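You operate a simulated robot arm through the tools that you are given. There is no shell and no other tool. Be economical: measure what you need, move in short steps, check, and stop when the job is done.

The job below is to be done with a simulated robot arm. You get a single attempt, and the scene is never put back.

TASK
Line the silver loaf tin, lay the white log in it and sprinkle it with seeds.
Fine: press the liner home; two shakes; put the shaker back. Set down upright: brown seed shaker.
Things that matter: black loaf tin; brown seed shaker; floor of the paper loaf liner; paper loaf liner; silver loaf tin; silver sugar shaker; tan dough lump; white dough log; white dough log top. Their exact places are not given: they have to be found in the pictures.

Only the result counts: the job must be done as asked and must still hold three seconds after the hand-in. Knocking over, shifting, dropping, spilling or breaking anything else fails it.

THE ROBOT
A 6-joint arm with a two-finger parallel gripper on a trunk, on a base that drives. Base frame: it is fixed to the floor where the robot stands at the start and does not move with it; the origin is under the middle of the robot, x ahead of it, y to its left, z up; the surface under the hand at the start is at about z = 900. Lengths are in mm, angles in degrees, forces in N, time in s.
With the tool pointing down near the work surface it reaches from about 260 to 800 mm from the robot's upright axis, wherever it stands. Its first joint turns from -166.0 to 166.0 degrees. Places, roughly: black loaf tin (26x12x7 cm) [500, 200, 300]; floor of the paper loaf liner [500, 100, 900]; silver loaf tin (26x12x7 cm) [500, -200, 900]; tan dough lump [-1250, -750, 750]; white dough log top [500, 200, 900]. Payload 3.43 kg.
Tool frame: the origin (TCP) lies between the finger pads and is the grasp point; the fingertips stand 34 mm ahead of it; z points along the fingers, y is the line along which they close. Largest opening 128 mm; finger width 24, thickness 12; the body of the gripper, 48 by 130 mm, starts 96 mm behind the TCP.
Orientation is told as [roll, pitch, yaw] about the base's x, y, z axes, in that order, counted from this pose: with the fingers straight down and closing along the base's y, the tool's x points along the base's -x, its y along +y and its z along -z.

THE INTERFACE
- The arm moves only by the tool arm_command. Its argument "series" is a list of rows, each a list of 6 numbers: the shift along the base's x, y, z in units of 400 mm (1.0 is 400 mm), then the turn, a rotation vector about the base's x, y, z in units of 90 degrees (1.0 is 90 degrees). In form: [[x, y, z, rx, ry, rz], ...]. A call has 1 to 20 rows; each row is the pose to reach, as a shift and turn from the pose commanded when the call began. "gripper" is the opening, from 0 (shut) to 1 (fully open), set as the call begins (left out, the last holds). A call with a number of a shift or a turn outside -1 to 1 is refused whole. Each row takes 0.2 s and may step no farther than 50 mm and 8.6 degrees from the row before; otherwise, or with a gripper value out of range, the whole call is refused. A pose out of reach is approached as far as the arm can. The call stops where the force on the tool passes 50 N (or 10 N more than at its start, if that is more) or the arm is blocked; 0.2 s more then pass. The fingers move at their own pace (about 45 mm/s each) and stop on an object; they squeeze with about 30 N. The grip force told is the motor's: it shows also when the fingers shut on nothing. Time passes only in rows, and 0.2 s behind the last, so rows that repeat a pose let the fingers close. It gives the time, the measured TCP pose, the force on the tool (base axes), the opening and the grip force at its end, in the units of the frame above (readings bear some noise), with the torque about the TCP (base axes, N m) and any sound that the robot's microphone picked up.
- Cameras (640 x 400 px; columns grow to the right, rows downward): "scene" is now at [20.1, 138.7, 1527.8]; the picture's right is [-0.20, -0.98, 0.00], its down [-0.56, 0.11, -0.82] and it looks along [0.81, -0.17, -0.57] (base axes); focal length 283 px, centre (320, 200). "wrist" rides on the gripper at [76, -11, -160] in the tool frame; the picture's right is [0.15, 0.99, 0.00], its down [-0.88, 0.13, -0.46] and it looks along [-0.45, 0.07, 0.89] (tool axes); focal length 234 px, centre (320, 200).
- grab_frame(camera): a new picture of that camera. It takes no simulated time.
- drive_base(legs): drives the robot by 1 to 6 legs, each [ahead, turn to the left] in mm and degrees, along the robot's own axes; the way and the turn of a leg run together, so that a leg with both is an arc; at most 1500 mm and 180 degrees a leg. The arm and the cameras ride along, it lands a little off, and it stops where it bumps. It gives what a move gives.
- pan_tilt(pan, tilt): turns the head with the scene camera to pan (to the left, within 155 degrees either way) and tilt (down, from -29 to 69), counted from straight ahead of the robot. It gives what a move gives.
- probe_pixels(camera, pixels): for up to 12 pixels [column, row] of the newest picture of that camera ("zoom" is the newest enlarged one), the place [x, y, z] in the base frame of the surface seen there, good to about 3 mm, but the place of the scene camera against the robot may be out by one fixed shift of up to 12 mm in any direction. It takes no simulated time.
- enlarge(camera, box): a new picture of the part [left, top, right, bottom] of that camera's present view, enlarged. It takes no simulated time.
- close_job(): hands the job in; it is judged then, once.

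Keep the steps short. Do not move on a guess: measure, check each grasp and each placing, and mend mistakes. In all there are 80 turns and 52 pictures (those below and enlarged ones count). Leave the gripper open and the arm clear of the work at the hand-in unless told otherwise, and finish with a single line.

The tools are called after "Call:" as a command line: name --pt "numbers of a row" for each row, then --argument value for the rest, lists and objects as JSON in quotes. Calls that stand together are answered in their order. arm_command: Moves the arm, as the interface text tells. Its arguments: {"type":"object","properties":{"series":{"type":"array","items":{"type":"array","items":{"type":"number"}}},"gripper":{"type":"number"}},"required":["series"]} The other tools are called the same way: drive_base (legs) drives the base; pan_tilt (pan, tilt) turns the head that bears the scene camera; grab_frame (camera) takes a picture; probe_pixels (camera, pixels) gives the place of the surface under pixels of a picture; enlarge (camera, box) takes an enlarged picture of a part of a camera's view; close_job () hands the job in.

At the start:

```text
clock: 0.0
tool_pos: [368.4, 82.7, 1306.2]
tool_rot: [0.0, 0.0, -0.2]
force: [0.0, -0.3, 0.0]
ft_torque: [-0.01, -0.01, 0.03]
finger_gap: 127.9
gripper_force: 0.0
robot x, y, heading: [-1.8, -7.1, 0.1]
head pan, tilt: [-11.6, 34.6]
```

scene: 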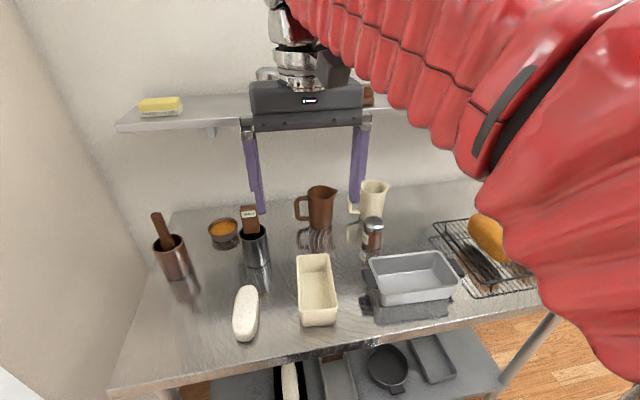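
wrist: 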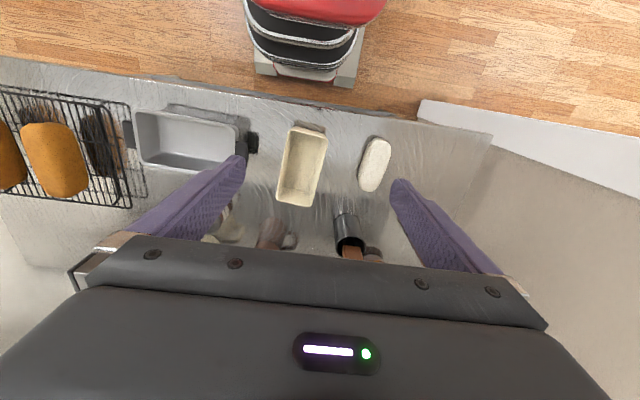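

I see the silver tin near (412,280), the cream liner near (316,290), the white log near (246,313) and a shaker-like jar near (372,235). I'll enlarge both parts of the scene to tell them apart.

Call:
enlarge --camera "scene" --box '[280, 160, 480, 340]'

Call:
enlarge --camera "scene" --box '[140, 180, 350, 350]'

Call:
probe_pixels --camera "scene" --pixels '[[372, 222], [371, 245], [246, 290], [245, 313], [244, 335], [315, 290], [298, 257], [331, 255], [337, 322], [302, 324], [316, 308], [345, 350]]'

Call:
probe_pixels --camera "scene" --pixels '[[371, 260], [438, 253], [459, 287], [379, 303], [412, 282], [415, 295], [455, 262], [372, 300], [255, 230], [250, 215], [320, 190], [373, 185]]'

```text
2.22 times, centred on (380, 250) of scene
```

zoom: 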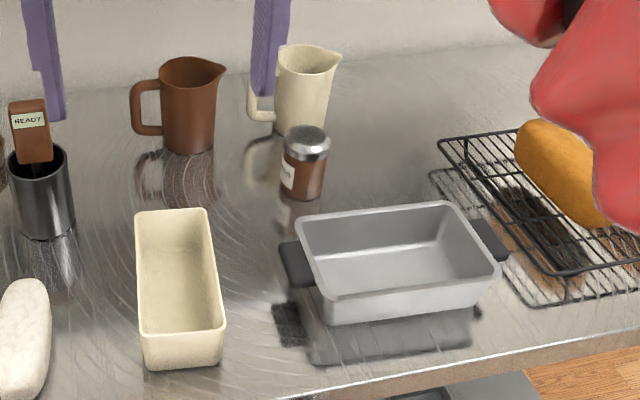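

```text
2.35 times, centred on (245, 265) of scene
```

zoom: 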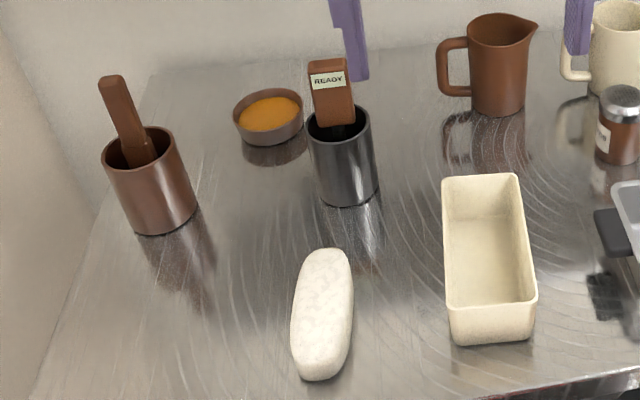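

```text
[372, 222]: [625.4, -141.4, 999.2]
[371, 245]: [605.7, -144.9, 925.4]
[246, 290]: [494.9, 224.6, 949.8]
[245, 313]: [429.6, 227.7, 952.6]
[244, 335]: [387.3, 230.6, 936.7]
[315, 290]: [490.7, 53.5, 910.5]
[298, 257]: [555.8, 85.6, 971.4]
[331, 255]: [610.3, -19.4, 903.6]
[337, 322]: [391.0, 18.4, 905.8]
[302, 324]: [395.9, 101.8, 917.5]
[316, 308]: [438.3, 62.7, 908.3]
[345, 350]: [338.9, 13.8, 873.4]
```

```text
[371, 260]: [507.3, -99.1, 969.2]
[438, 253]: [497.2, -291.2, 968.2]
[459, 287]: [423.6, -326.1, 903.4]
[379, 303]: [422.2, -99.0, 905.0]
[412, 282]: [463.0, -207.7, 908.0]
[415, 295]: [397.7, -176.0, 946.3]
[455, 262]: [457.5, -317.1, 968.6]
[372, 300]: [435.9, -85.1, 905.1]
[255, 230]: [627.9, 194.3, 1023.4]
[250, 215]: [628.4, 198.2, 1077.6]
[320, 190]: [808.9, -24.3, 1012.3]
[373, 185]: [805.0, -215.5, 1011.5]
```

The jar near (372,235) carries a label, and there are things on the shelf behind the gripper. I'll enlarge the jar to read it, and enlarge the shelf.

Call:
enlarge --camera "scene" --box '[342, 205, 402, 265]'

Call:
enlarge --camera "scene" --box '[230, 40, 410, 150]'

```text
6.67 times, centred on (372, 235) of scene
```

zoom: 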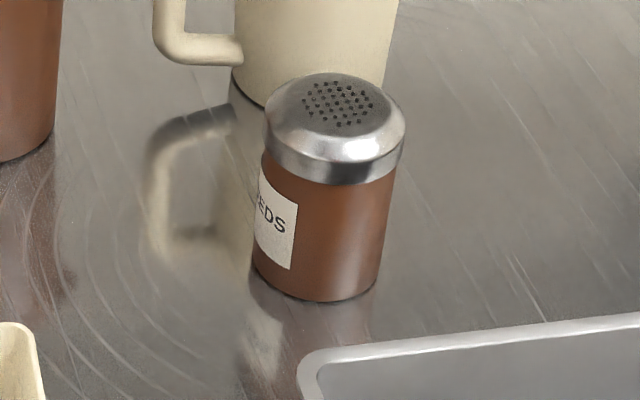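

```text
3.56 times, centred on (320, 95) of scene
```

zoom: 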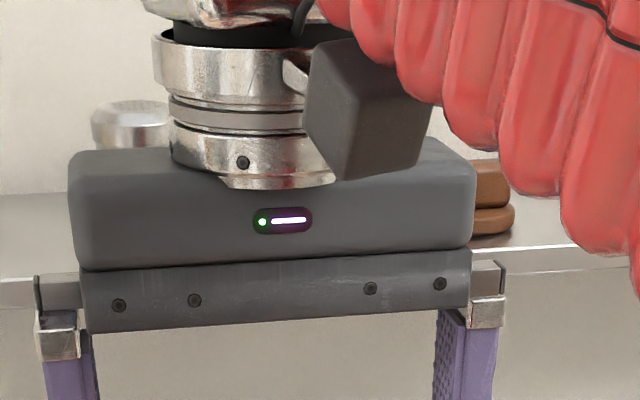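

The jar at (372,235) reads SEEDS, so that is the shaker to use. The wrist camera has no fixed shift, so I'll enlarge its view of the tin, liner and log for accurate measuring.

Call:
enlarge --camera "wrist" --box '[120, 90, 280, 190]'

Call:
enlarge --camera "wrist" --box '[260, 110, 420, 210]'

```text
4.00 times, centred on (200, 140) of wrist
```

zoom: 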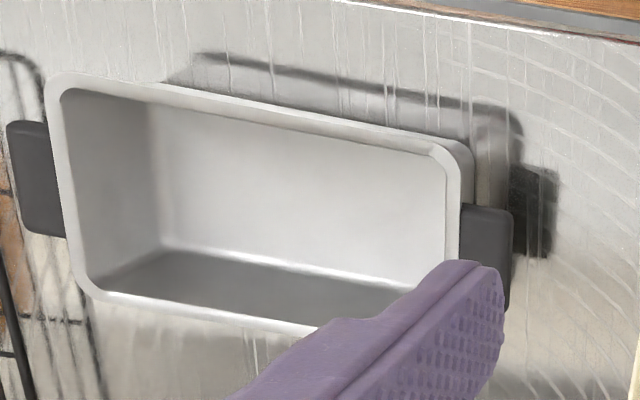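

```text
4.00 times, centred on (340, 160) of wrist
```

zoom: 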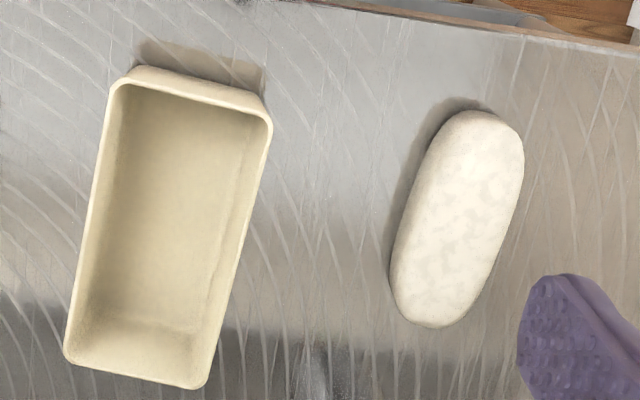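

I'll probe the liner rim midpoints and corners, and the log outline, in this zoom.

Call:
probe_pixels --camera "zoom" --pixels '[[118, 82], [268, 122], [200, 384], [70, 360], [97, 204], [242, 230], [160, 220], [190, 98], [137, 374], [458, 215], [485, 125], [428, 318]]'

Call:
probe_pixels --camera "zoom" --pixels '[[520, 150], [395, 285], [412, 205], [508, 225], [440, 120], [320, 250], [470, 320], [245, 215], [239, 240], [95, 210], [468, 180], [448, 255]]'

Call:
enlarge --camera "wrist" --box '[120, 90, 280, 190]'

Call:
probe_pixels --camera "zoom" --pixels '[[65, 83], [460, 155], [88, 288], [55, 180], [453, 200], [250, 110], [210, 317], [300, 210], [35, 180], [490, 250], [300, 270], [110, 200]]'

```text
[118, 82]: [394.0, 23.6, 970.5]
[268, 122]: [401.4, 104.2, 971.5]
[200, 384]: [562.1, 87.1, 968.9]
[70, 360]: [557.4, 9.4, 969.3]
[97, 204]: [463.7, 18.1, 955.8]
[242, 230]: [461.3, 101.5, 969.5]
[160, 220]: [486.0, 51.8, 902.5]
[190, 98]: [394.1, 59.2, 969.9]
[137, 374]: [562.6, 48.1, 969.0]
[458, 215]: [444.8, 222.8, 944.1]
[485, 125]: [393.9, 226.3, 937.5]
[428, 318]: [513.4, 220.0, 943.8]
```

```text
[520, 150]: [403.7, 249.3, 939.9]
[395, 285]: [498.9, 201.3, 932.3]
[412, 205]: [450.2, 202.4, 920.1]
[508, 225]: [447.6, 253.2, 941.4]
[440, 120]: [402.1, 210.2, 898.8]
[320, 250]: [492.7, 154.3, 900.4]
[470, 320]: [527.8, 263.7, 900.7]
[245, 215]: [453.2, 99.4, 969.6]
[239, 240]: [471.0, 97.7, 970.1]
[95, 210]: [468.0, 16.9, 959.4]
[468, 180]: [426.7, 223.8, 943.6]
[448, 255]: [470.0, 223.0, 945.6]
```

```text
4.00 times, centred on (200, 140) of wrist
```

zoom: 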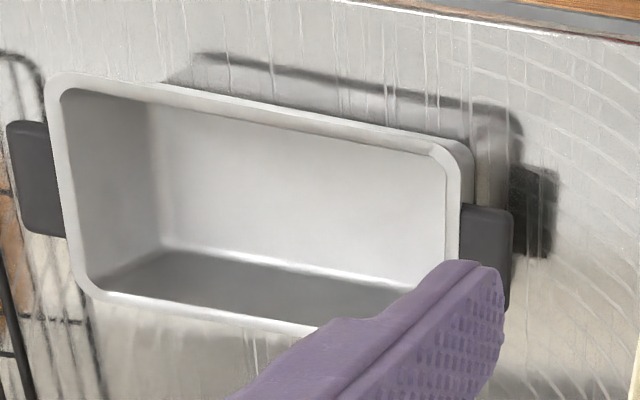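

```text
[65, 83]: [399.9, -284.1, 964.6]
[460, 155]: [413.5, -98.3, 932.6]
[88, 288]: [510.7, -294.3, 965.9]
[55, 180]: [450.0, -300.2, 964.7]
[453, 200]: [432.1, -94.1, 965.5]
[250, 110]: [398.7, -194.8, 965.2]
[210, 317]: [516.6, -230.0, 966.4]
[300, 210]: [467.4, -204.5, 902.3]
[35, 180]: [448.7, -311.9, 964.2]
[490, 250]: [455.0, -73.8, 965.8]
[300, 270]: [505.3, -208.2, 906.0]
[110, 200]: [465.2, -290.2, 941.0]
```

The liner rim is about 166 x 82 mm, yaw about -5°, centre about (478, 56), with its rim at z 970. The log runs x 390–520 and y 200–253, top at z 945. A finger hides part of the tin, so I'll move the hand above and behind it for a clear wrist view.

Call:
arm_command --pt "-0.024 -0.1 -0.036 0 0 0" --pt "-0.048 -0.2 -0.072 0 0 0" --pt "-0.073 -0.3 -0.107 0 0 0" --pt "-0.097 -0.4 -0.143 0 0 0" --pt "-0.121 -0.5 -0.179 0 0 0" --pt "-0.146 -0.6 -0.215 0 0 0" --pt "-0.17 -0.7 -0.25 0 0 0" --gripper 1

Call:
enlarge --camera "wrist" --box '[200, 100, 440, 250]'

```text
clock: 1.6
tool_pos: [298.4, -197.9, 1204.0]
tool_rot: [-0.1, 0.0, -0.2]
force: [-1.7, -0.1, -0.6]
ft_torque: [0.03, 0.01, 0.02]
finger_gap: 127.9
gripper_force: 0.0
robot x, y, heading: [-0.1, -0.7, 0.1]
head pan, tilt: [-11.6, 34.6]
```

```text
2.67 times, centred on (320, 175) of wrist
```

zoom: 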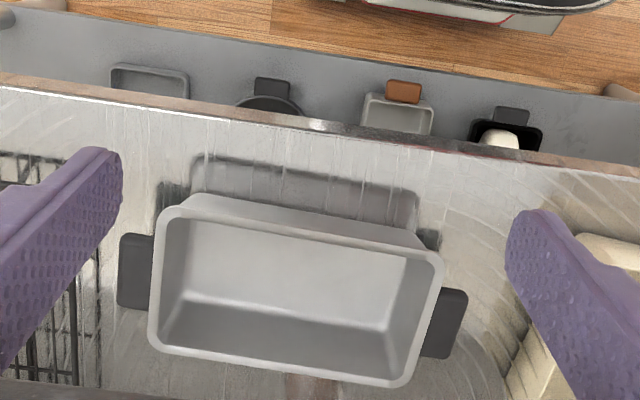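

Now the whole tin is clear. I'll probe its rim outer and inner edges, floor and corners.

Call:
probe_pixels --camera "zoom" --pixels '[[240, 214], [370, 236], [200, 354], [340, 376], [153, 290], [435, 310], [160, 230], [425, 350], [250, 260], [300, 280], [340, 300], [275, 340]]'

Call:
probe_pixels --camera "zoom" --pixels '[[178, 211], [438, 256], [156, 345], [400, 383], [162, 290], [420, 310], [240, 219], [370, 241], [200, 349], [340, 371], [135, 270], [445, 322]]'

```text
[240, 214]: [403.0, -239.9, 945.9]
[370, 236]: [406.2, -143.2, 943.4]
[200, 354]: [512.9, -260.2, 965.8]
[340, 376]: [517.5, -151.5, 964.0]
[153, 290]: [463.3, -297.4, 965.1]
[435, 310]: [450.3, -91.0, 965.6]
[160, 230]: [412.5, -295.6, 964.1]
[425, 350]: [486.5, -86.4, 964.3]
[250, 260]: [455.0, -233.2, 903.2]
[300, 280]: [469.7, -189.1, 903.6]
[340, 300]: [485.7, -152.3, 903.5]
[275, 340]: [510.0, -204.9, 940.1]
```

```text
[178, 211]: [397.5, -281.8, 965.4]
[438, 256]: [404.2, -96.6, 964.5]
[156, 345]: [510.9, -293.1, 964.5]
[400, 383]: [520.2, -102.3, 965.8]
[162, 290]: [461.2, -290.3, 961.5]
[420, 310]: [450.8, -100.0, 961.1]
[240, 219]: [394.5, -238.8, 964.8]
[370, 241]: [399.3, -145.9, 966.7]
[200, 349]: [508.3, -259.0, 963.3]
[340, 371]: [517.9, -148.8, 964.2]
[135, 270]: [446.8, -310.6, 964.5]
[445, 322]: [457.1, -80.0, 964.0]
```

Tin: centre about (457, -194), yaw about -2.5° off the y axis, rim at z 965, floor at z 903. Next I'll go above the liner with yaw -5.3° and the fingers open.

Call:
arm_command --pt "0.056 0.079 -0.036 0 0 -0.007" --pt "0.112 0.159 -0.071 0 0 -0.014" --pt "0.168 0.238 -0.107 0 0 -0.021" --pt "0.224 0.317 -0.143 0 0 -0.028" --pt "0.28 0.397 -0.178 0 0 -0.035" --pt "0.336 0.476 -0.214 0 0 -0.042" --pt "0.392 0.556 -0.249 0 0 -0.05" --pt "0.448 0.635 -0.285 0 0 -0.057" --pt "0.448 0.635 -0.285 0 0 -0.057"

Call:
grab_frame --camera "wrist"

```text
clock: 3.6
tool_pos: [480.9, 57.2, 1093.4]
tool_rot: [0.0, 0.0, -5.5]
force: [0.1, -0.2, 0.8]
ft_torque: [0.01, 0.03, -0.01]
finger_gap: 128.2
gripper_force: 0.1
robot x, y, heading: [-3.1, -4.9, -0.3]
head pan, tilt: [-11.6, 34.6]
```

```text
41 pictures are left
```

wrist: 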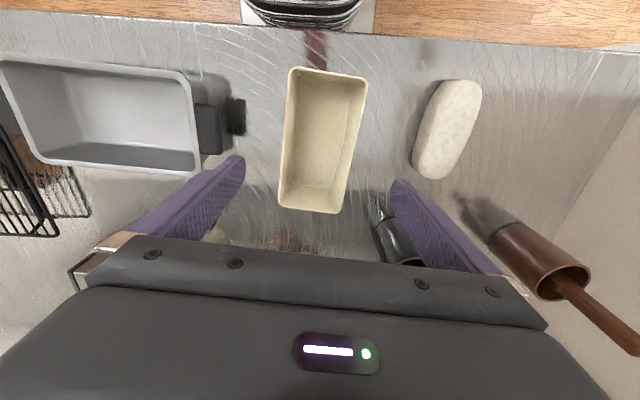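

I'll re-probe the liner rim from this closer view.

Call:
probe_pixels --camera "wrist" --pixels '[[291, 70], [366, 82], [280, 206], [340, 212], [287, 120], [357, 120], [283, 165], [349, 165], [328, 73], [310, 211], [320, 150]]'

```text
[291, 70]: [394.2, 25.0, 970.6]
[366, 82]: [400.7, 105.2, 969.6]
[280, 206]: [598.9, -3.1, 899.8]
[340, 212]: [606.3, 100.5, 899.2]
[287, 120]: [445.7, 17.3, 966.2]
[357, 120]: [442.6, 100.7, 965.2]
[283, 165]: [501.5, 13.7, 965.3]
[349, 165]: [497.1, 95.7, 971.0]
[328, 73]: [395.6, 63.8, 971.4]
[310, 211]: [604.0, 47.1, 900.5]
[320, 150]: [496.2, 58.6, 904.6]
```

The liner centre is (478, 57), as measured before. I'll descend until the fingertips are about 15 mm below the rim, then close.

Call:
arm_command --pt "-0.003 0 -0.1 0 0 0" --pt "-0.005 0 -0.2 0 0 0" --pt "-0.005 0 -0.259 0 0 0" --pt "-0.005 0 -0.259 0 0 0"

Call:
arm_command --pt "0 0 0 0 0 0" --pt "0 0 0 0 0 0" --pt "0 0 0 0 0 0" --pt "0 0 0 0 0 0" --pt "0 0 0 0 0 0" --gripper 0.6

Call:
grab_frame --camera "wrist"

```text
clock: 4.6
tool_pos: [475.9, 58.3, 987.5]
tool_rot: [0.0, 0.0, -5.3]
force: [0.3, -0.3, 0.3]
ft_torque: [-0.05, 0.02, 0.0]
finger_gap: 127.8
gripper_force: 0.0
robot x, y, heading: [-1.5, -6.3, 0.1]
head pan, tilt: [-11.6, 34.6]
```

```text
clock: 5.8
tool_pos: [475.7, 59.1, 986.4]
tool_rot: [0.0, 0.0, -5.5]
force: [-0.7, -0.3, 0.1]
ft_torque: [-0.04, -0.02, -0.02]
finger_gap: 86.1
gripper_force: 30.5
robot x, y, heading: [-0.2, -1.0, -0.1]
head pan, tilt: [-11.6, 34.6]
```

```text
40 pictures are left
```

wrist: 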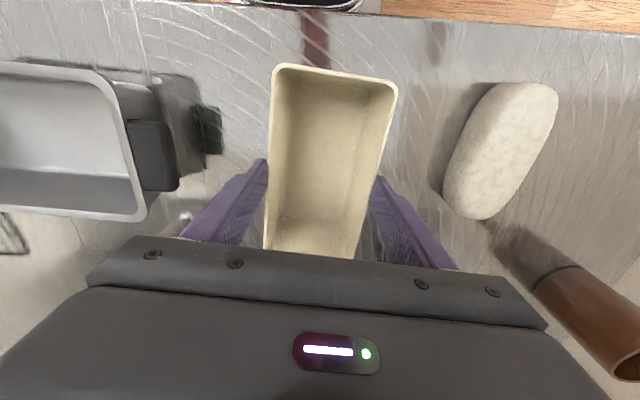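

The fingers stopped at 86 mm with 30 N, so they are on the liner. I'll lift it 120 mm straight up and check.

Call:
arm_command --pt "0 0 0.05 0 0 0" --pt "0 0 0.15 0 0 0" --pt "0 0 0.25 0 0 0" --pt "0 0 0.3 0 0 0"

Call:
grab_frame --camera "wrist"

```text
clock: 6.8
tool_pos: [477.3, 56.9, 1107.2]
tool_rot: [0.1, 0.0, -5.4]
force: [-0.8, -0.3, -0.3]
ft_torque: [0.02, 0.02, 0.01]
finger_gap: 86.2
gripper_force: 29.9
robot x, y, heading: [-0.5, -2.3, 0.1]
head pan, tilt: [-11.6, 34.6]
```

```text
39 pictures are left
```

wrist: 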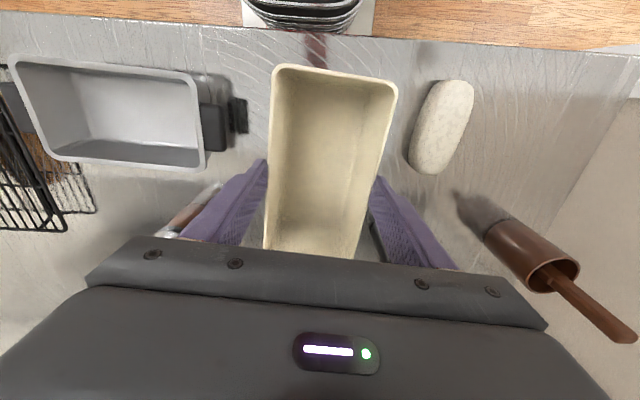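

The liner came up level and firm. I'll carry it over the tin while turning it -87°.

Call:
arm_command --pt "-0.005 -0.057 0 0 0 -0.088" --pt "-0.009 -0.113 0 0 0 -0.176" --pt "-0.014 -0.17 0 0 0 -0.264" --pt "-0.018 -0.226 0 0 0 -0.352" --pt "-0.023 -0.283 0 0 0 -0.44" --pt "-0.027 -0.34 0 0 0 -0.528" --pt "-0.032 -0.396 0 0 0 -0.617" --pt "-0.036 -0.453 0 0 0 -0.705" --pt "-0.041 -0.509 0 0 0 -0.793" --pt "-0.045 -0.566 0 0 0 -0.881" --pt "-0.05 -0.6225 0 0 0 -0.969" --pt "-0.05 -0.6225 0 0 0 -0.969"

Call:
grab_frame --camera "wrist"

Call:
grab_frame --camera "scene"

```text
clock: 9.4
tool_pos: [457.7, -192.9, 1109.9]
tool_rot: [0.0, 0.0, -92.7]
force: [-1.1, 0.6, 0.0]
ft_torque: [-0.02, -0.03, 0.01]
finger_gap: 86.0
gripper_force: 29.7
robot x, y, heading: [1.7, -3.2, 0.1]
head pan, tilt: [-11.6, 34.6]
```

```text
38 pictures are left
```

wrist: 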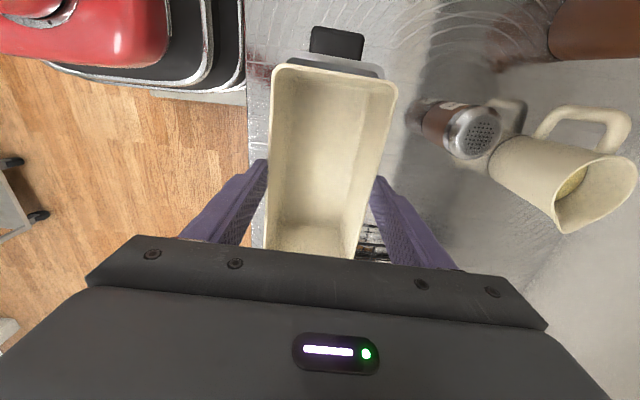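

```text
37 pictures are left
```

scene: 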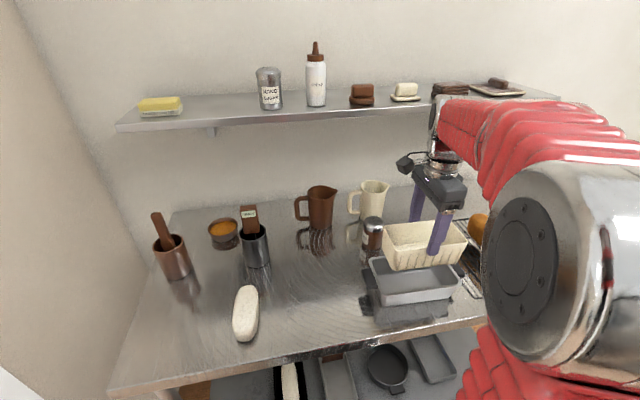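

The liner is over the tin, in line with it. The shaker is clear of the hand, so I'll lower until the fingertips are just above the tin rim (TCP z about 1004), with the force stop guarding.

Call:
arm_command --pt "0 0 -0.08 0 0 0" --pt "0 0 -0.14 0 0 0" --pt "0 0 -0.19 0 0 0" --pt "0 0 -0.23 0 0 0" --pt "0 0 -0.26 0 0 0" --pt "0 0 -0.26 0 0 0"

Call:
enlarge --camera "scene" --box '[340, 180, 500, 320]'

Call:
grab_frame --camera "wrist"

```text
clock: 10.8
tool_pos: [457.5, -194.1, 1005.6]
tool_rot: [0.0, -0.1, -92.5]
force: [0.1, 1.1, -0.6]
ft_torque: [0.02, 0.01, -0.02]
finger_gap: 86.0
gripper_force: 29.7
robot x, y, heading: [-3.5, -4.1, 0.1]
head pan, tilt: [-11.6, 34.6]
```

```text
2.86 times, centred on (420, 250) of scene
```

zoom: 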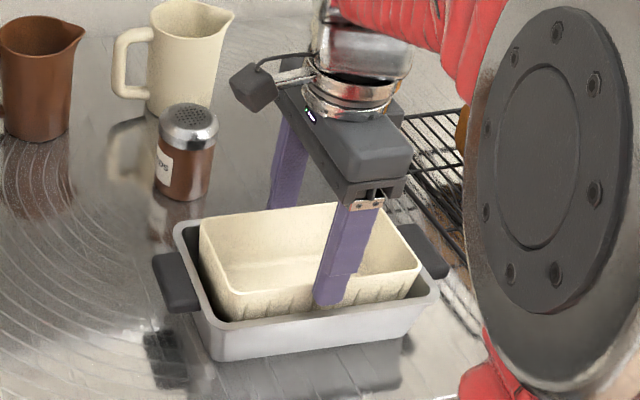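

```text
35 pictures are left
```

wrist: 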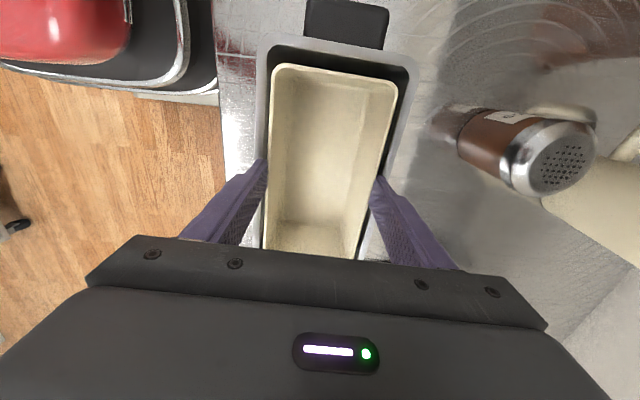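

The liner's lower part is inside the tin with gaps all round, and the fingertips are at z about 971, above the tin rim at 965. I'll release it.

Call:
arm_command --pt "0 0 0 0 0 0" --pt "0 0 0 0 0 0" --pt "0 0 0 0 0 0" --pt "0 0 0.1 0 0 0" --pt "0 0 0.2 0 0 0" --gripper 0.85

Call:
grab_frame --camera "wrist"

```text
clock: 12.0
tool_pos: [456.9, -192.4, 1084.0]
tool_rot: [0.0, 0.0, -92.7]
force: [0.1, -0.1, -0.9]
ft_torque: [-0.03, 0.05, 0.0]
finger_gap: 108.8
gripper_force: 0.0
robot x, y, heading: [1.6, -6.6, -0.1]
head pan, tilt: [-11.6, 34.6]
```

```text
34 pictures are left
```

wrist: 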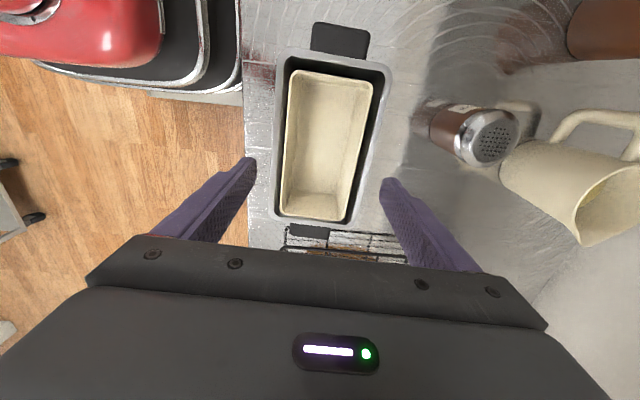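

The liner has dropped into the tin. I'll probe its rim, floor and the tin rim to see how deep it sits.

Call:
probe_pixels --camera "wrist" --pixels '[[295, 73], [371, 85], [290, 120], [366, 120], [285, 175], [357, 175], [283, 215], [325, 130], [320, 185], [273, 120], [385, 120], [330, 77]]'

```text
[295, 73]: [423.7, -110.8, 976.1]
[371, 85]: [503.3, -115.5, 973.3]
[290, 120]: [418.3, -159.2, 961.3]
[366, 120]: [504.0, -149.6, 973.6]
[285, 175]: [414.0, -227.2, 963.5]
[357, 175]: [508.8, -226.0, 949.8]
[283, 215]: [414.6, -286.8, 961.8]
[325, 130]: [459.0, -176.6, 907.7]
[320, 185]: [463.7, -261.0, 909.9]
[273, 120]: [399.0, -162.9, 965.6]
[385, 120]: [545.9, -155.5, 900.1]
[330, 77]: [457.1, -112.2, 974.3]
```

The liner floor sits at z about 908–910, against roughly 906 when fully home. I'll close the fingers and press the middle of the floor, creeping down at the end.

Call:
arm_command --pt "0.005 -0.01 0 0 0 0" --pt "0.005 -0.01 0 0 0 0" --pt "0.005 -0.01 0 0 0 0" --pt "0.005 -0.01 0 0 0 0" --pt "0.005 -0.01 0 0 0 0" --pt "0.005 -0.01 0 0 0 0" --pt "0.005 -0.01 -0.1 0 0 0" --pt "0.005 -0.01 -0.2 0 0 0" --pt "0.005 -0.01 -0.28 0 0 0" --pt "0.005 -0.01 -0.32 0 0 0" --pt "0.005 -0.01 -0.34 0 0 0" --pt "0.005 -0.01 -0.35 0 0 0" --pt "0.005 -0.01 -0.355 0 0 0" --gripper 0

```text
clock: 14.8
tool_pos: [461.1, -197.7, 943.3]
tool_rot: [0.0, 0.0, -92.6]
force: [-0.2, 0.5, 0.0]
ft_torque: [-0.04, 0.02, 0.02]
finger_gap: 0.0
gripper_force: 30.2
robot x, y, heading: [-1.1, -4.3, -0.1]
head pan, tilt: [-11.6, 34.6]
```

There is no contact yet with the tip at about 909. I'll creep down in 1 mm steps.

Call:
arm_command --pt "0 0 -0.0025 0 0 0" --pt "0 0 -0.005 0 0 0" --pt "0 0 -0.0075 0 0 0" --pt "0 0 -0.01 0 0 0"

```text
clock: 15.8
tool_pos: [461.0, -197.3, 941.7]
tool_rot: [0.2, -0.2, -92.6]
force: [-2.7, 3.8, 34.7]
ft_torque: [0.12, 0.06, -0.02]
finger_gap: 0.2
gripper_force: 30.2
robot x, y, heading: [0.9, -5.2, 0.1]
head pan, tilt: [-11.6, 34.6]
```

There is 35 N on the floor, and it is resisting firmly. I'll go up and measure the seating.

Call:
arm_command --pt "0 0 -0.001 0 0 0" --pt "0 0 -0.001 0 0 0" --pt "0 0 0.1 0 0 0" --pt "0 0 0.2 0 0 0" --pt "0 0 0.3 0 0 0" --pt "0 0 0.4 0 0 0"

Call:
enlarge --camera "wrist" --box '[240, 40, 440, 240]'

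```text
clock: 16.4
tool_pos: [460.3, -197.3, 941.9]
tool_rot: [0.3, 0.0, -92.6]
force: [-3.9, 2.7, 8.0]
ft_torque: [0.07, 0.12, 0.0]
finger_gap: 0.0
gripper_force: 29.9
robot x, y, heading: [3.3, -7.1, 0.2]
head pan, tilt: [-11.6, 34.6]
stopped in row 2: the force on the tool passed its limit at 51 N (the readings are from after the stop); the commanded pose is now the measured one
```

```text
2.00 times, centred on (340, 140) of wrist
```

zoom: 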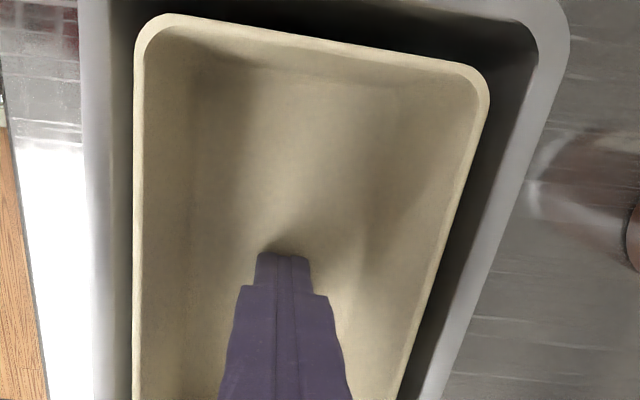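

The press reached 51 N, so the liner is bottomed. I'll go straight up now and measure the seating.

Call:
arm_command --pt "0 0 0.05 0 0 0" --pt "0 0 0.15 0 0 0" --pt "0 0 0.25 0 0 0" --pt "0 0 0.35 0 0 0" --pt "0 0 0.45 0 0 0"

Call:
enlarge --camera "wrist" --box '[240, 40, 400, 240]'

```text
clock: 17.6
tool_pos: [461.0, -198.8, 1118.3]
tool_rot: [0.4, -0.1, -92.7]
force: [0.4, 0.4, -0.2]
ft_torque: [0.0, 0.03, 0.01]
finger_gap: 0.2
gripper_force: 29.9
robot x, y, heading: [-0.9, -4.2, -0.0]
head pan, tilt: [-11.6, 34.6]
```

```text
2.00 times, centred on (320, 140) of wrist
```

zoom: 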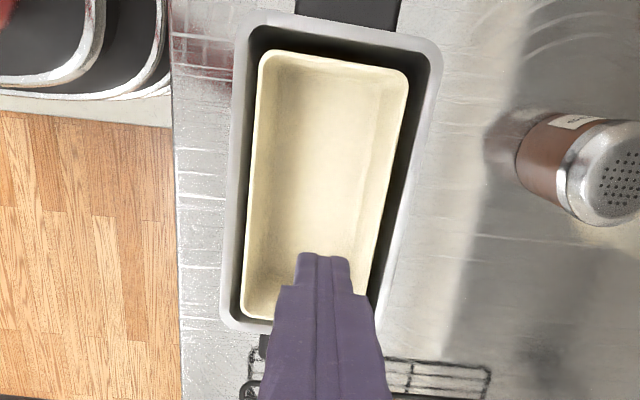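

Call:
probe_pixels --camera "zoom" --pixels '[[270, 56], [400, 75], [251, 200], [383, 200], [246, 310], [335, 63], [320, 120], [320, 200], [290, 270], [360, 230], [270, 315], [237, 200]]'

```text
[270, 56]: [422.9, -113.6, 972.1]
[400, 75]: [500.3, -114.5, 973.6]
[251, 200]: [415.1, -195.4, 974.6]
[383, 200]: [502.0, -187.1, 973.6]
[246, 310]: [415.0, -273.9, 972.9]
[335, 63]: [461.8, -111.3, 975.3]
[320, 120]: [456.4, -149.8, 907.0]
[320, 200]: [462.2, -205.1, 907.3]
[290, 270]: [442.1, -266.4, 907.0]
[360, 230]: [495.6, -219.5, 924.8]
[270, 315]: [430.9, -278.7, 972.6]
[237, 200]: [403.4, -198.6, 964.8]
```

The liner is home and level: rim at z 973–975 all round, floor at 907. Next I'll fly to the log, turning back to yaw -4° with the fingers opening.

Call:
arm_command --pt "-0.002 0.0825 0.03 0 0 0.082" --pt "-0.004 0.165 0.06 0 0 0.164" --pt "-0.006 0.2475 0.08 0 0 0.246" --pt "-0.008 0.33 0.08 0 0 0.328" --pt "-0.01 0.4125 0.08 0 0 0.41" --pt "-0.012 0.495 0.08 0 0 0.492" --pt "-0.014 0.5775 0.08 0 0 0.574" --pt "-0.016 0.66 0.08 0 0 0.656" --pt "-0.018 0.7425 0.08 0 0 0.738" --pt "-0.02 0.825 0.08 0 0 0.82" --pt "-0.022 0.9075 0.06 0 0 0.902" --pt "-0.025 0.99 0.03 0 0 0.985" --pt "-0.025 0.99 0.03 0 0 0.985" --gripper 0.75

Call:
enlarge --camera "wrist" --box '[240, 40, 440, 240]'

```text
clock: 20.4
tool_pos: [449.6, 199.1, 1132.6]
tool_rot: [0.3, -0.1, -3.9]
force: [1.0, -0.3, 0.5]
ft_torque: [0.0, 0.0, -0.02]
finger_gap: 96.0
gripper_force: 0.0
robot x, y, heading: [-3.0, -1.5, 0.0]
head pan, tilt: [-11.6, 34.6]
```

```text
2.00 times, centred on (340, 140) of wrist
```

zoom: 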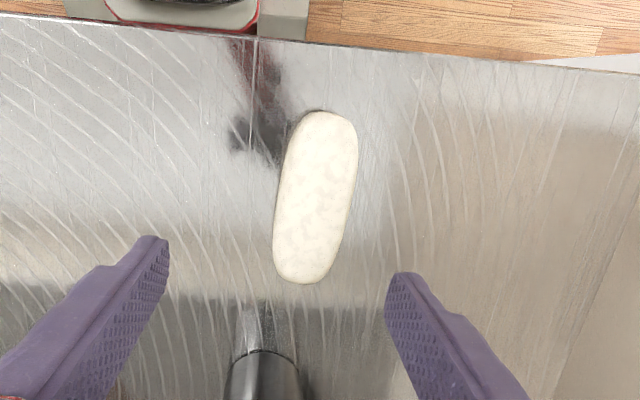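

Call:
probe_pixels --camera "zoom" --pixels '[[325, 115], [304, 278], [281, 180], [355, 180], [277, 230], [343, 230], [288, 145], [357, 145], [316, 190], [310, 240], [322, 150], [262, 385]]'

Call:
probe_pixels --camera "zoom" --pixels '[[352, 185], [340, 235], [285, 180], [281, 230], [330, 190], [300, 190], [280, 380], [302, 281], [328, 113]]'

```text
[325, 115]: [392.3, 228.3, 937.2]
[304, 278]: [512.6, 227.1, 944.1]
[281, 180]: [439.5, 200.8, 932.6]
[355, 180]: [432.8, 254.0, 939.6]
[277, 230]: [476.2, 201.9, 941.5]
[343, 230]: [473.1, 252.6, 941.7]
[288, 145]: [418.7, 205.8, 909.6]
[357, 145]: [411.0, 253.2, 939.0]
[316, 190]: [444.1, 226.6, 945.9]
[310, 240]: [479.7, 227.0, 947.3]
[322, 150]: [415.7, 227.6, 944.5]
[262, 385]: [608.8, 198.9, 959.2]
```

```text
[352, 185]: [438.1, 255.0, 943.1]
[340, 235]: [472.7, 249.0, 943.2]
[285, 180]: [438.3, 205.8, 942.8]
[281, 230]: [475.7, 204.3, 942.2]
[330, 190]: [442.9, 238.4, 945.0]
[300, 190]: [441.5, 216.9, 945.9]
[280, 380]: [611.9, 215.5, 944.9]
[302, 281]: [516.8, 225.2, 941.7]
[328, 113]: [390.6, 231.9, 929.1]
```

The log centre is (453, 228), yaw about -1.5°, about 54 wide, top at z 946. I'll align over it, descend with the tips about 18 mm below its top, and close gently.

Call:
arm_command --pt "0.0085 0.0725 -0.05 0 0 0.027" --pt "0.0085 0.0725 -0.15 0 0 0.027" --pt "0.0085 0.0725 -0.25 0 0 0.027" --pt "0.0085 0.0725 -0.35 0 0 0.027" --pt "0.0085 0.0725 -0.4265 0 0 0.027" --pt "0.0085 0.0725 -0.4265 0 0 0.027"

Call:
arm_command --pt "0 0 0 0 0 0" --pt "0 0 0 0 0 0" --pt "0 0 0 0 0 0" --pt "0 0 0 0 0 0" --pt "0 0 0 0 0 0" --gripper 0.38

Call:
grab_frame --camera "wrist"

```text
clock: 21.8
tool_pos: [452.8, 228.8, 962.6]
tool_rot: [0.2, -0.2, -1.5]
force: [0.7, 0.1, -0.1]
ft_torque: [-0.02, -0.02, 0.0]
finger_gap: 96.2
gripper_force: 0.0
robot x, y, heading: [1.0, -4.8, -0.2]
head pan, tilt: [-11.6, 34.6]
```

```text
clock: 23.0
tool_pos: [453.0, 229.9, 962.9]
tool_rot: [0.3, -0.1, -1.6]
force: [-0.6, 0.9, 0.7]
ft_torque: [-0.1, 0.01, -0.08]
finger_gap: 53.2
gripper_force: 30.2
robot x, y, heading: [0.6, -6.0, -0.2]
head pan, tilt: [-11.6, 34.6]
```

```text
30 pictures are left
```

wrist: 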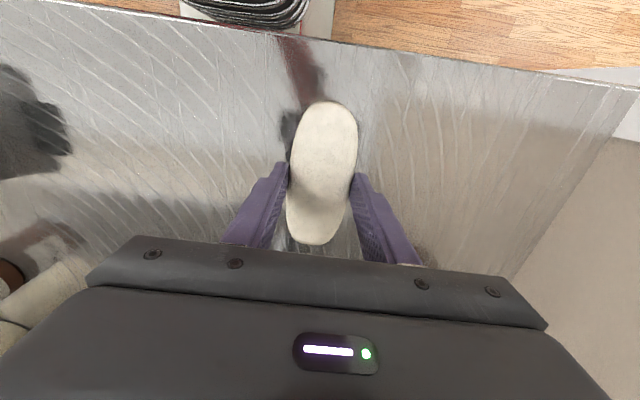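

Gripped at 53.2 mm with 30 N. I'll try a small 12 mm lift and watch for slip.

Call:
arm_command --pt "0 0 0.01 0 0 0" --pt "0 0 0.03 0 0 0" --pt "0 0 0.03 0 0 0" --pt "0 0 0.03 0 0 0" --pt "0 0 0.03 0 0 0"

Call:
grab_frame --camera "wrist"

```text
clock: 24.2
tool_pos: [453.3, 227.8, 973.4]
tool_rot: [0.3, -0.1, -1.4]
force: [0.5, 0.1, -2.1]
ft_torque: [-0.03, 0.0, -0.02]
finger_gap: 53.1
gripper_force: 29.9
robot x, y, heading: [0.8, -1.4, 0.2]
head pan, tilt: [-11.6, 34.6]
```

```text
29 pictures are left
```

wrist: 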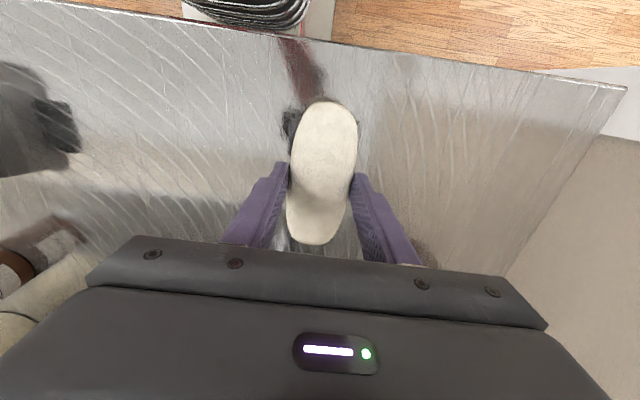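

It holds without slipping. I'll raise it and carry it towards the tin in two calls, turning on the way.

Call:
arm_command --pt "0 0 0.1 0 0 0" --pt "0 0 0.2 0 0 0" --pt "0 0 0.31 0 0 0" --pt "0 -0.083 0.31 0 0 -0.084" --pt "0 -0.167 0.31 0 0 -0.168" --pt "0 -0.25 0.31 0 0 -0.252" --pt "0 -0.333 0.31 0 0 -0.336" --pt "0 -0.417 0.31 0 0 -0.42" --pt "0 -0.5 0.31 0 0 -0.504"

Call:
arm_command --pt "0.002 -0.08 0 0 0 -0.073" --pt "0.004 -0.16 0 0 0 -0.146" --pt "0.006 -0.24 0 0 0 -0.219" --pt "0.008 -0.32 0 0 0 -0.292" --pt "0.01 -0.4 0 0 0 -0.365" --pt "0.012 -0.48 0 0 0 -0.438" --pt "0.013 -0.5625 0 0 0 -0.51" --pt "0.013 -0.5625 0 0 0 -0.51"

Call:
grab_frame --camera "wrist"

```text
clock: 26.2
tool_pos: [452.8, 28.2, 1097.5]
tool_rot: [0.3, -0.1, -46.9]
force: [0.0, -0.1, -1.5]
ft_torque: [0.02, 0.0, 0.01]
finger_gap: 53.3
gripper_force: 30.0
robot x, y, heading: [1.4, -3.2, 0.1]
head pan, tilt: [-11.6, 34.6]
```

```text
clock: 28.0
tool_pos: [457.4, -196.6, 1098.5]
tool_rot: [0.3, -0.1, -92.7]
force: [-0.3, 0.4, -1.8]
ft_torque: [-0.01, 0.01, -0.02]
finger_gap: 53.2
gripper_force: 30.1
robot x, y, heading: [-2.8, -1.1, 0.1]
head pan, tilt: [-11.6, 34.6]
```

```text
28 pictures are left
```

wrist: 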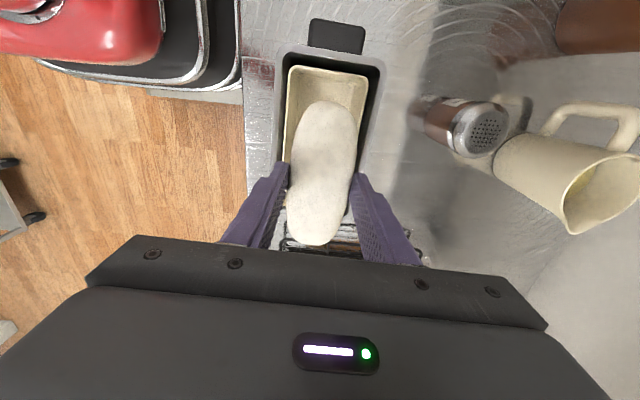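

The log is in line above the liner. I'll lower until the tips are just above the liner rim (TCP z about 1011) and look at the side clearances.

Call:
arm_command --pt "0.002 0 -0.1 0 0 0" --pt "0.002 0 -0.16 0 0 0" --pt "0.002 0 -0.2 0 0 0" --pt "0.002 0 -0.218 0 0 0" --pt "0.002 0 -0.218 0 0 0"

Call:
enlarge --camera "wrist" --box '[220, 40, 420, 260]'

Call:
enlarge --camera "scene" --box '[350, 180, 490, 310]'

```text
clock: 29.2
tool_pos: [461.2, -197.6, 1011.2]
tool_rot: [0.3, -0.1, -92.8]
force: [0.3, -0.2, -2.6]
ft_torque: [0.01, -0.02, 0.01]
finger_gap: 53.4
gripper_force: 30.0
robot x, y, heading: [2.0, -2.4, 0.0]
head pan, tilt: [-11.6, 34.6]
```

```text
1.82 times, centred on (320, 150) of wrist
```

zoom: 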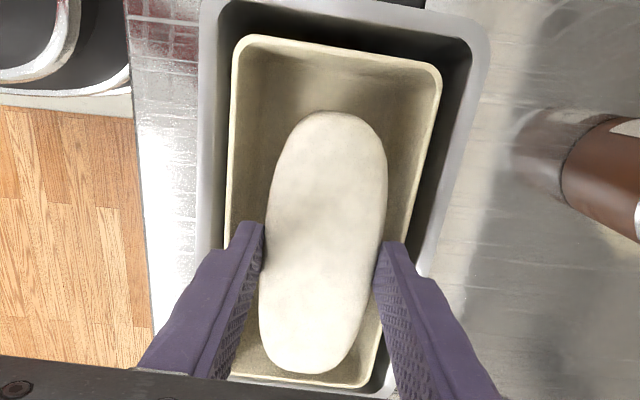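

```text
3.08 times, centred on (420, 245) of scene
```

zoom: 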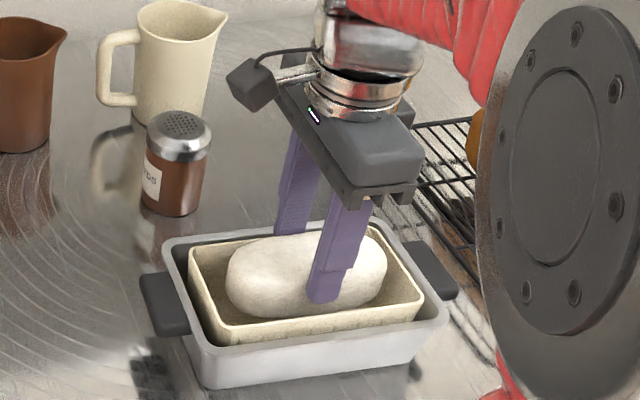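

Nothing fouls and the log is centred. Its underside is already well inside the liner; the fingers are too thick to go deeper between the log and the walls. I'll release here.

Call:
arm_command --pt "-0.004 0 0 0 0 0" --pt "-0.004 0 0 0 0 0" --pt "-0.004 0 0 0 0 0" --pt "-0.004 0 0 0 0 0" --pt "-0.004 0 0.1 0 0 0" --pt "-0.004 0 0.2 0 0 0" --pt "-0.004 0 0.3 0 0 0" --gripper 0.6

Call:
grab_frame --camera "wrist"

```text
clock: 30.8
tool_pos: [459.9, -198.6, 1129.8]
tool_rot: [0.2, -0.1, -92.8]
force: [0.8, -0.3, -1.3]
ft_torque: [-0.02, 0.01, 0.02]
finger_gap: 77.0
gripper_force: 0.0
robot x, y, heading: [0.6, -6.5, -0.0]
head pan, tilt: [-11.6, 34.6]
```

```text
25 pictures are left
```

wrist: 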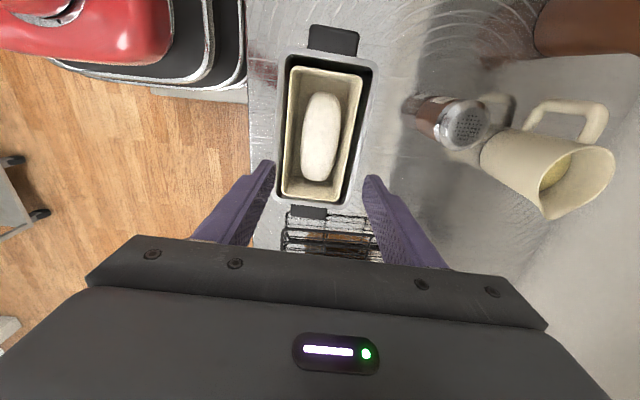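

The log lies flat in the liner. I'll probe the log, the liner rim and the shaker next to it.

Call:
probe_pixels --camera "wrist" --pixels '[[321, 135], [323, 98], [316, 177], [295, 70], [360, 80], [283, 192], [345, 198], [456, 123], [489, 123], [467, 107], [466, 145], [430, 118]]'

Call:
enlarge --camera "wrist" --box '[390, 70, 530, 170]'

Call:
probe_pixels --camera "zoom" --pixels '[[340, 250], [230, 215], [340, 160], [340, 330], [265, 250], [440, 240], [150, 150], [200, 290], [170, 220], [110, 230], [200, 130], [270, 190]]'

```text
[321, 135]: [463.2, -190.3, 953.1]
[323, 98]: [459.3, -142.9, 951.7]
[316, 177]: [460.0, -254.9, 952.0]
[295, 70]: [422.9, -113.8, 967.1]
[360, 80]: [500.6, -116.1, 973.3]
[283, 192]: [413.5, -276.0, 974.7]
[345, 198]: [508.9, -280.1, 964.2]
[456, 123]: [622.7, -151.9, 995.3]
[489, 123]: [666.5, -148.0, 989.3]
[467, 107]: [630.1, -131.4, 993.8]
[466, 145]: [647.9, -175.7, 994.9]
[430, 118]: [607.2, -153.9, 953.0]
```

```text
4.00 times, centred on (460, 120) of wrist
```

zoom: 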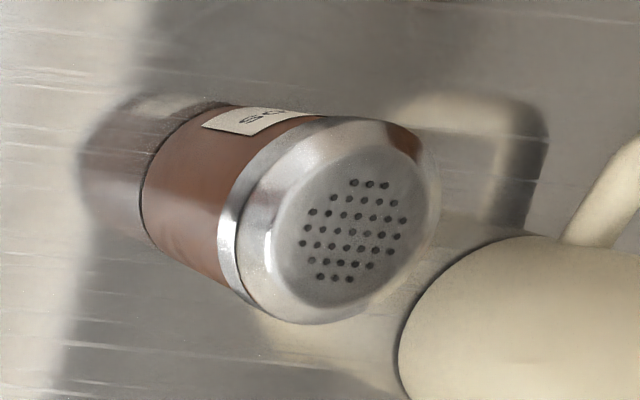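

```text
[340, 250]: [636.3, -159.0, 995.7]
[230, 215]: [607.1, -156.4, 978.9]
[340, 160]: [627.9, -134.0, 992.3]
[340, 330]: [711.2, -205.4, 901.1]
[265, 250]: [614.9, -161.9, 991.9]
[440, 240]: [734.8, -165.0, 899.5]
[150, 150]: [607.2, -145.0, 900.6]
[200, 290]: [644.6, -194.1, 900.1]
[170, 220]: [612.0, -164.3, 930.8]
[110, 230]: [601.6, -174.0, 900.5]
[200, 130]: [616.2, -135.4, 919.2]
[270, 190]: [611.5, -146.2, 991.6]
```

Log top is at z 952, inside the liner. The shaker axis is at about (637, -153), body radius about 27, cap from z 975 to 996. To pour I need a side grip, so I'll come from the free table area on the left (azimuth -65°, tool 30° below level). First I'll move back and up while yawing.

Call:
arm_command --pt "0.03 0.07 0.05 0 0 0.05" --pt "0.07 0.15 0.05 0 0 0.1" --pt "0.11 0.23 0.05 0 0 0.15" --pt "0.15 0.31 0.05 0 0 0.2" --pt "0.19 0.39 0.05 0 0 0.25" --pt "0.23 0.46 0.05 0 0 0.29" --pt "0.25 0.4965 0.05 0 0 0.309" --gripper 0.75

Call:
arm_command --pt "0 0 0 -0.075 -0.035 0" --pt "0 0 0 -0.151 -0.07 0" --pt "0 0 0 -0.227 -0.106 0" --pt "0 0 0 -0.302 -0.141 0" --pt "0 0 0 -0.378 -0.176 0" --pt "0 0 0 -0.453 -0.211 0" --pt "0 0 0 -0.529 -0.247 0" --pt "0 0 0 -0.604 -0.282 0" --pt "0 0 0 -0.604 -0.282 0"

Call:
grab_frame --camera "scene"

```text
clock: 32.4
tool_pos: [557.4, 3.7, 1151.9]
tool_rot: [0.4, 0.0, -64.9]
force: [-0.3, 0.6, -0.4]
ft_torque: [0.01, -0.01, -0.01]
finger_gap: 96.1
gripper_force: 0.2
robot x, y, heading: [1.2, -5.0, 0.2]
head pan, tilt: [-11.6, 34.6]
```

```text
clock: 34.4
tool_pos: [558.1, 1.5, 1150.7]
tool_rot: [0.2, -60.4, -64.9]
force: [0.9, -0.4, -0.4]
ft_torque: [-0.01, -0.02, 0.01]
finger_gap: 96.0
gripper_force: 0.0
robot x, y, heading: [-0.6, -3.6, 0.0]
head pan, tilt: [-11.6, 34.6]
```

```text
23 pictures are left
```

scene: 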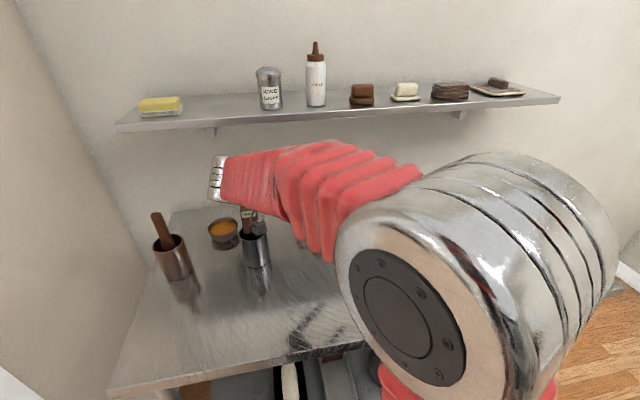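

The pose is reached, but the wrist end appears at (217,178), near the timer handle in the picture. I'll probe both depths before lowering, and take a wrist view.

Call:
probe_pixels --camera "scene" --pixels '[[216, 165], [216, 195], [235, 200], [250, 205], [249, 213], [255, 240], [262, 205], [300, 230], [259, 228], [325, 250]]'

Call:
grab_frame --camera "wrist"

Call:
enlarge --camera "scene" --box '[190, 130, 350, 290]'

```text
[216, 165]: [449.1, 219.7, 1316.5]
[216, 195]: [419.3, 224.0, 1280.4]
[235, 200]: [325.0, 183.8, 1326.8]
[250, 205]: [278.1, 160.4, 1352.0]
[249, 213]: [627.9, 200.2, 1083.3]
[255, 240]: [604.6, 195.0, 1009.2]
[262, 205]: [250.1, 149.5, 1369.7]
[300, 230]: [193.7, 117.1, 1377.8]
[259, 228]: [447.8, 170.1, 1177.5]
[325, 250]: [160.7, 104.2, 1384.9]
```

```text
22 pictures are left
```

wrist: 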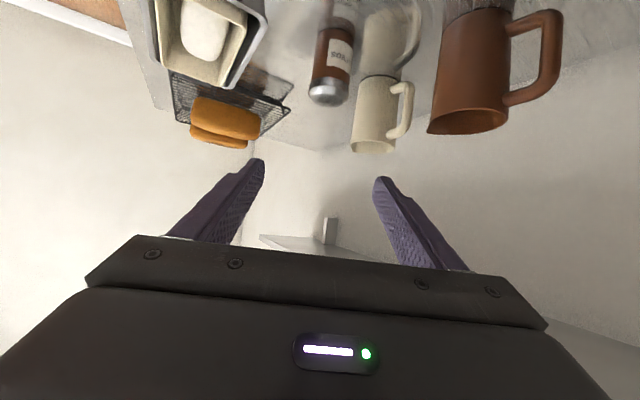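

```text
2.50 times, centred on (270, 210) of scene
```

zoom: 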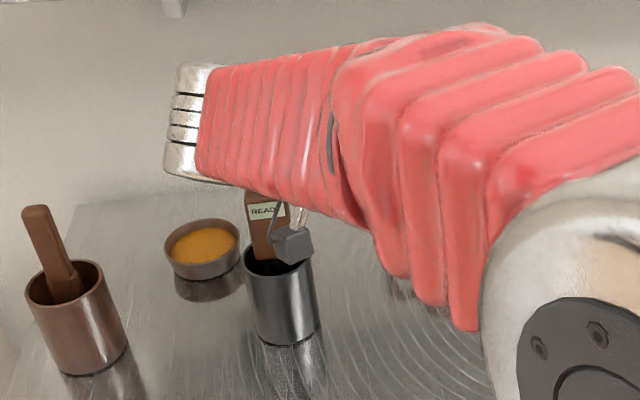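

The wrist end is at (449, 220, 1316). Once lowered it will be near (500, 130, 1150), well clear of the cup. I'll refine the shaker's position with wrist probes.

Call:
probe_pixels --camera "wrist" --pixels '[[309, 88], [348, 95], [328, 85], [332, 55], [318, 45], [352, 55], [320, 60], [347, 70], [325, 97], [334, 25], [375, 110], [352, 120]]'

```text
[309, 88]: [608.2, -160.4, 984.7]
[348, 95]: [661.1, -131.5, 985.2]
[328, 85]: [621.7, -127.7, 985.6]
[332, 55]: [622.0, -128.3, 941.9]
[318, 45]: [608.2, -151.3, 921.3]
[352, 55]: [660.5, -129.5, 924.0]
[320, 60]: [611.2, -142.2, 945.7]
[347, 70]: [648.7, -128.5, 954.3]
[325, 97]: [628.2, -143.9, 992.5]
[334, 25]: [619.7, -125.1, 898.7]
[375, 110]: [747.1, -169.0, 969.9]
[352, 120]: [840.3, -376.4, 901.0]
```

The shaker axis is refined to (635.5, -152), r 27. I'll move to the pre-grasp point 80 mm back along the tool axis, then look.

Call:
arm_command --pt "0.024 -0.045 -0.084 0 0 0" --pt "0.048 -0.09 -0.168 0 0 0" --pt "0.072 -0.135 -0.253 0 0 0" --pt "0.096 -0.18 -0.337 0 0 0" --pt "0.12 -0.226 -0.422 0 0 0" --pt "0.12 -0.226 -0.422 0 0 0"

Call:
grab_frame --camera "wrist"

```text
clock: 35.8
tool_pos: [608.8, -88.8, 982.0]
tool_rot: [0.3, -60.2, -64.9]
force: [0.8, 0.1, 0.1]
ft_torque: [-0.03, 0.03, -0.01]
finger_gap: 96.2
gripper_force: 0.0
robot x, y, heading: [0.5, -0.2, -0.2]
head pan, tilt: [-11.6, 34.6]
```

```text
20 pictures are left
```

wrist: 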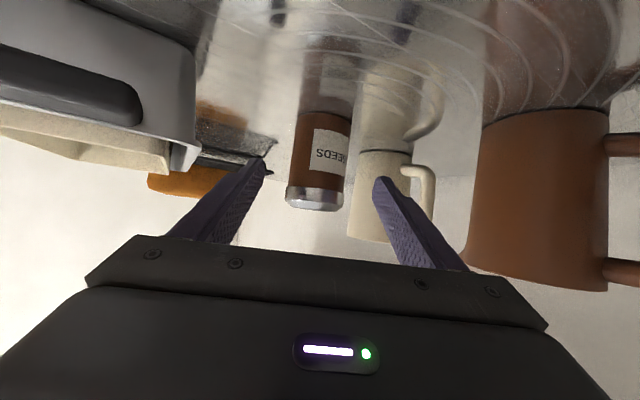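

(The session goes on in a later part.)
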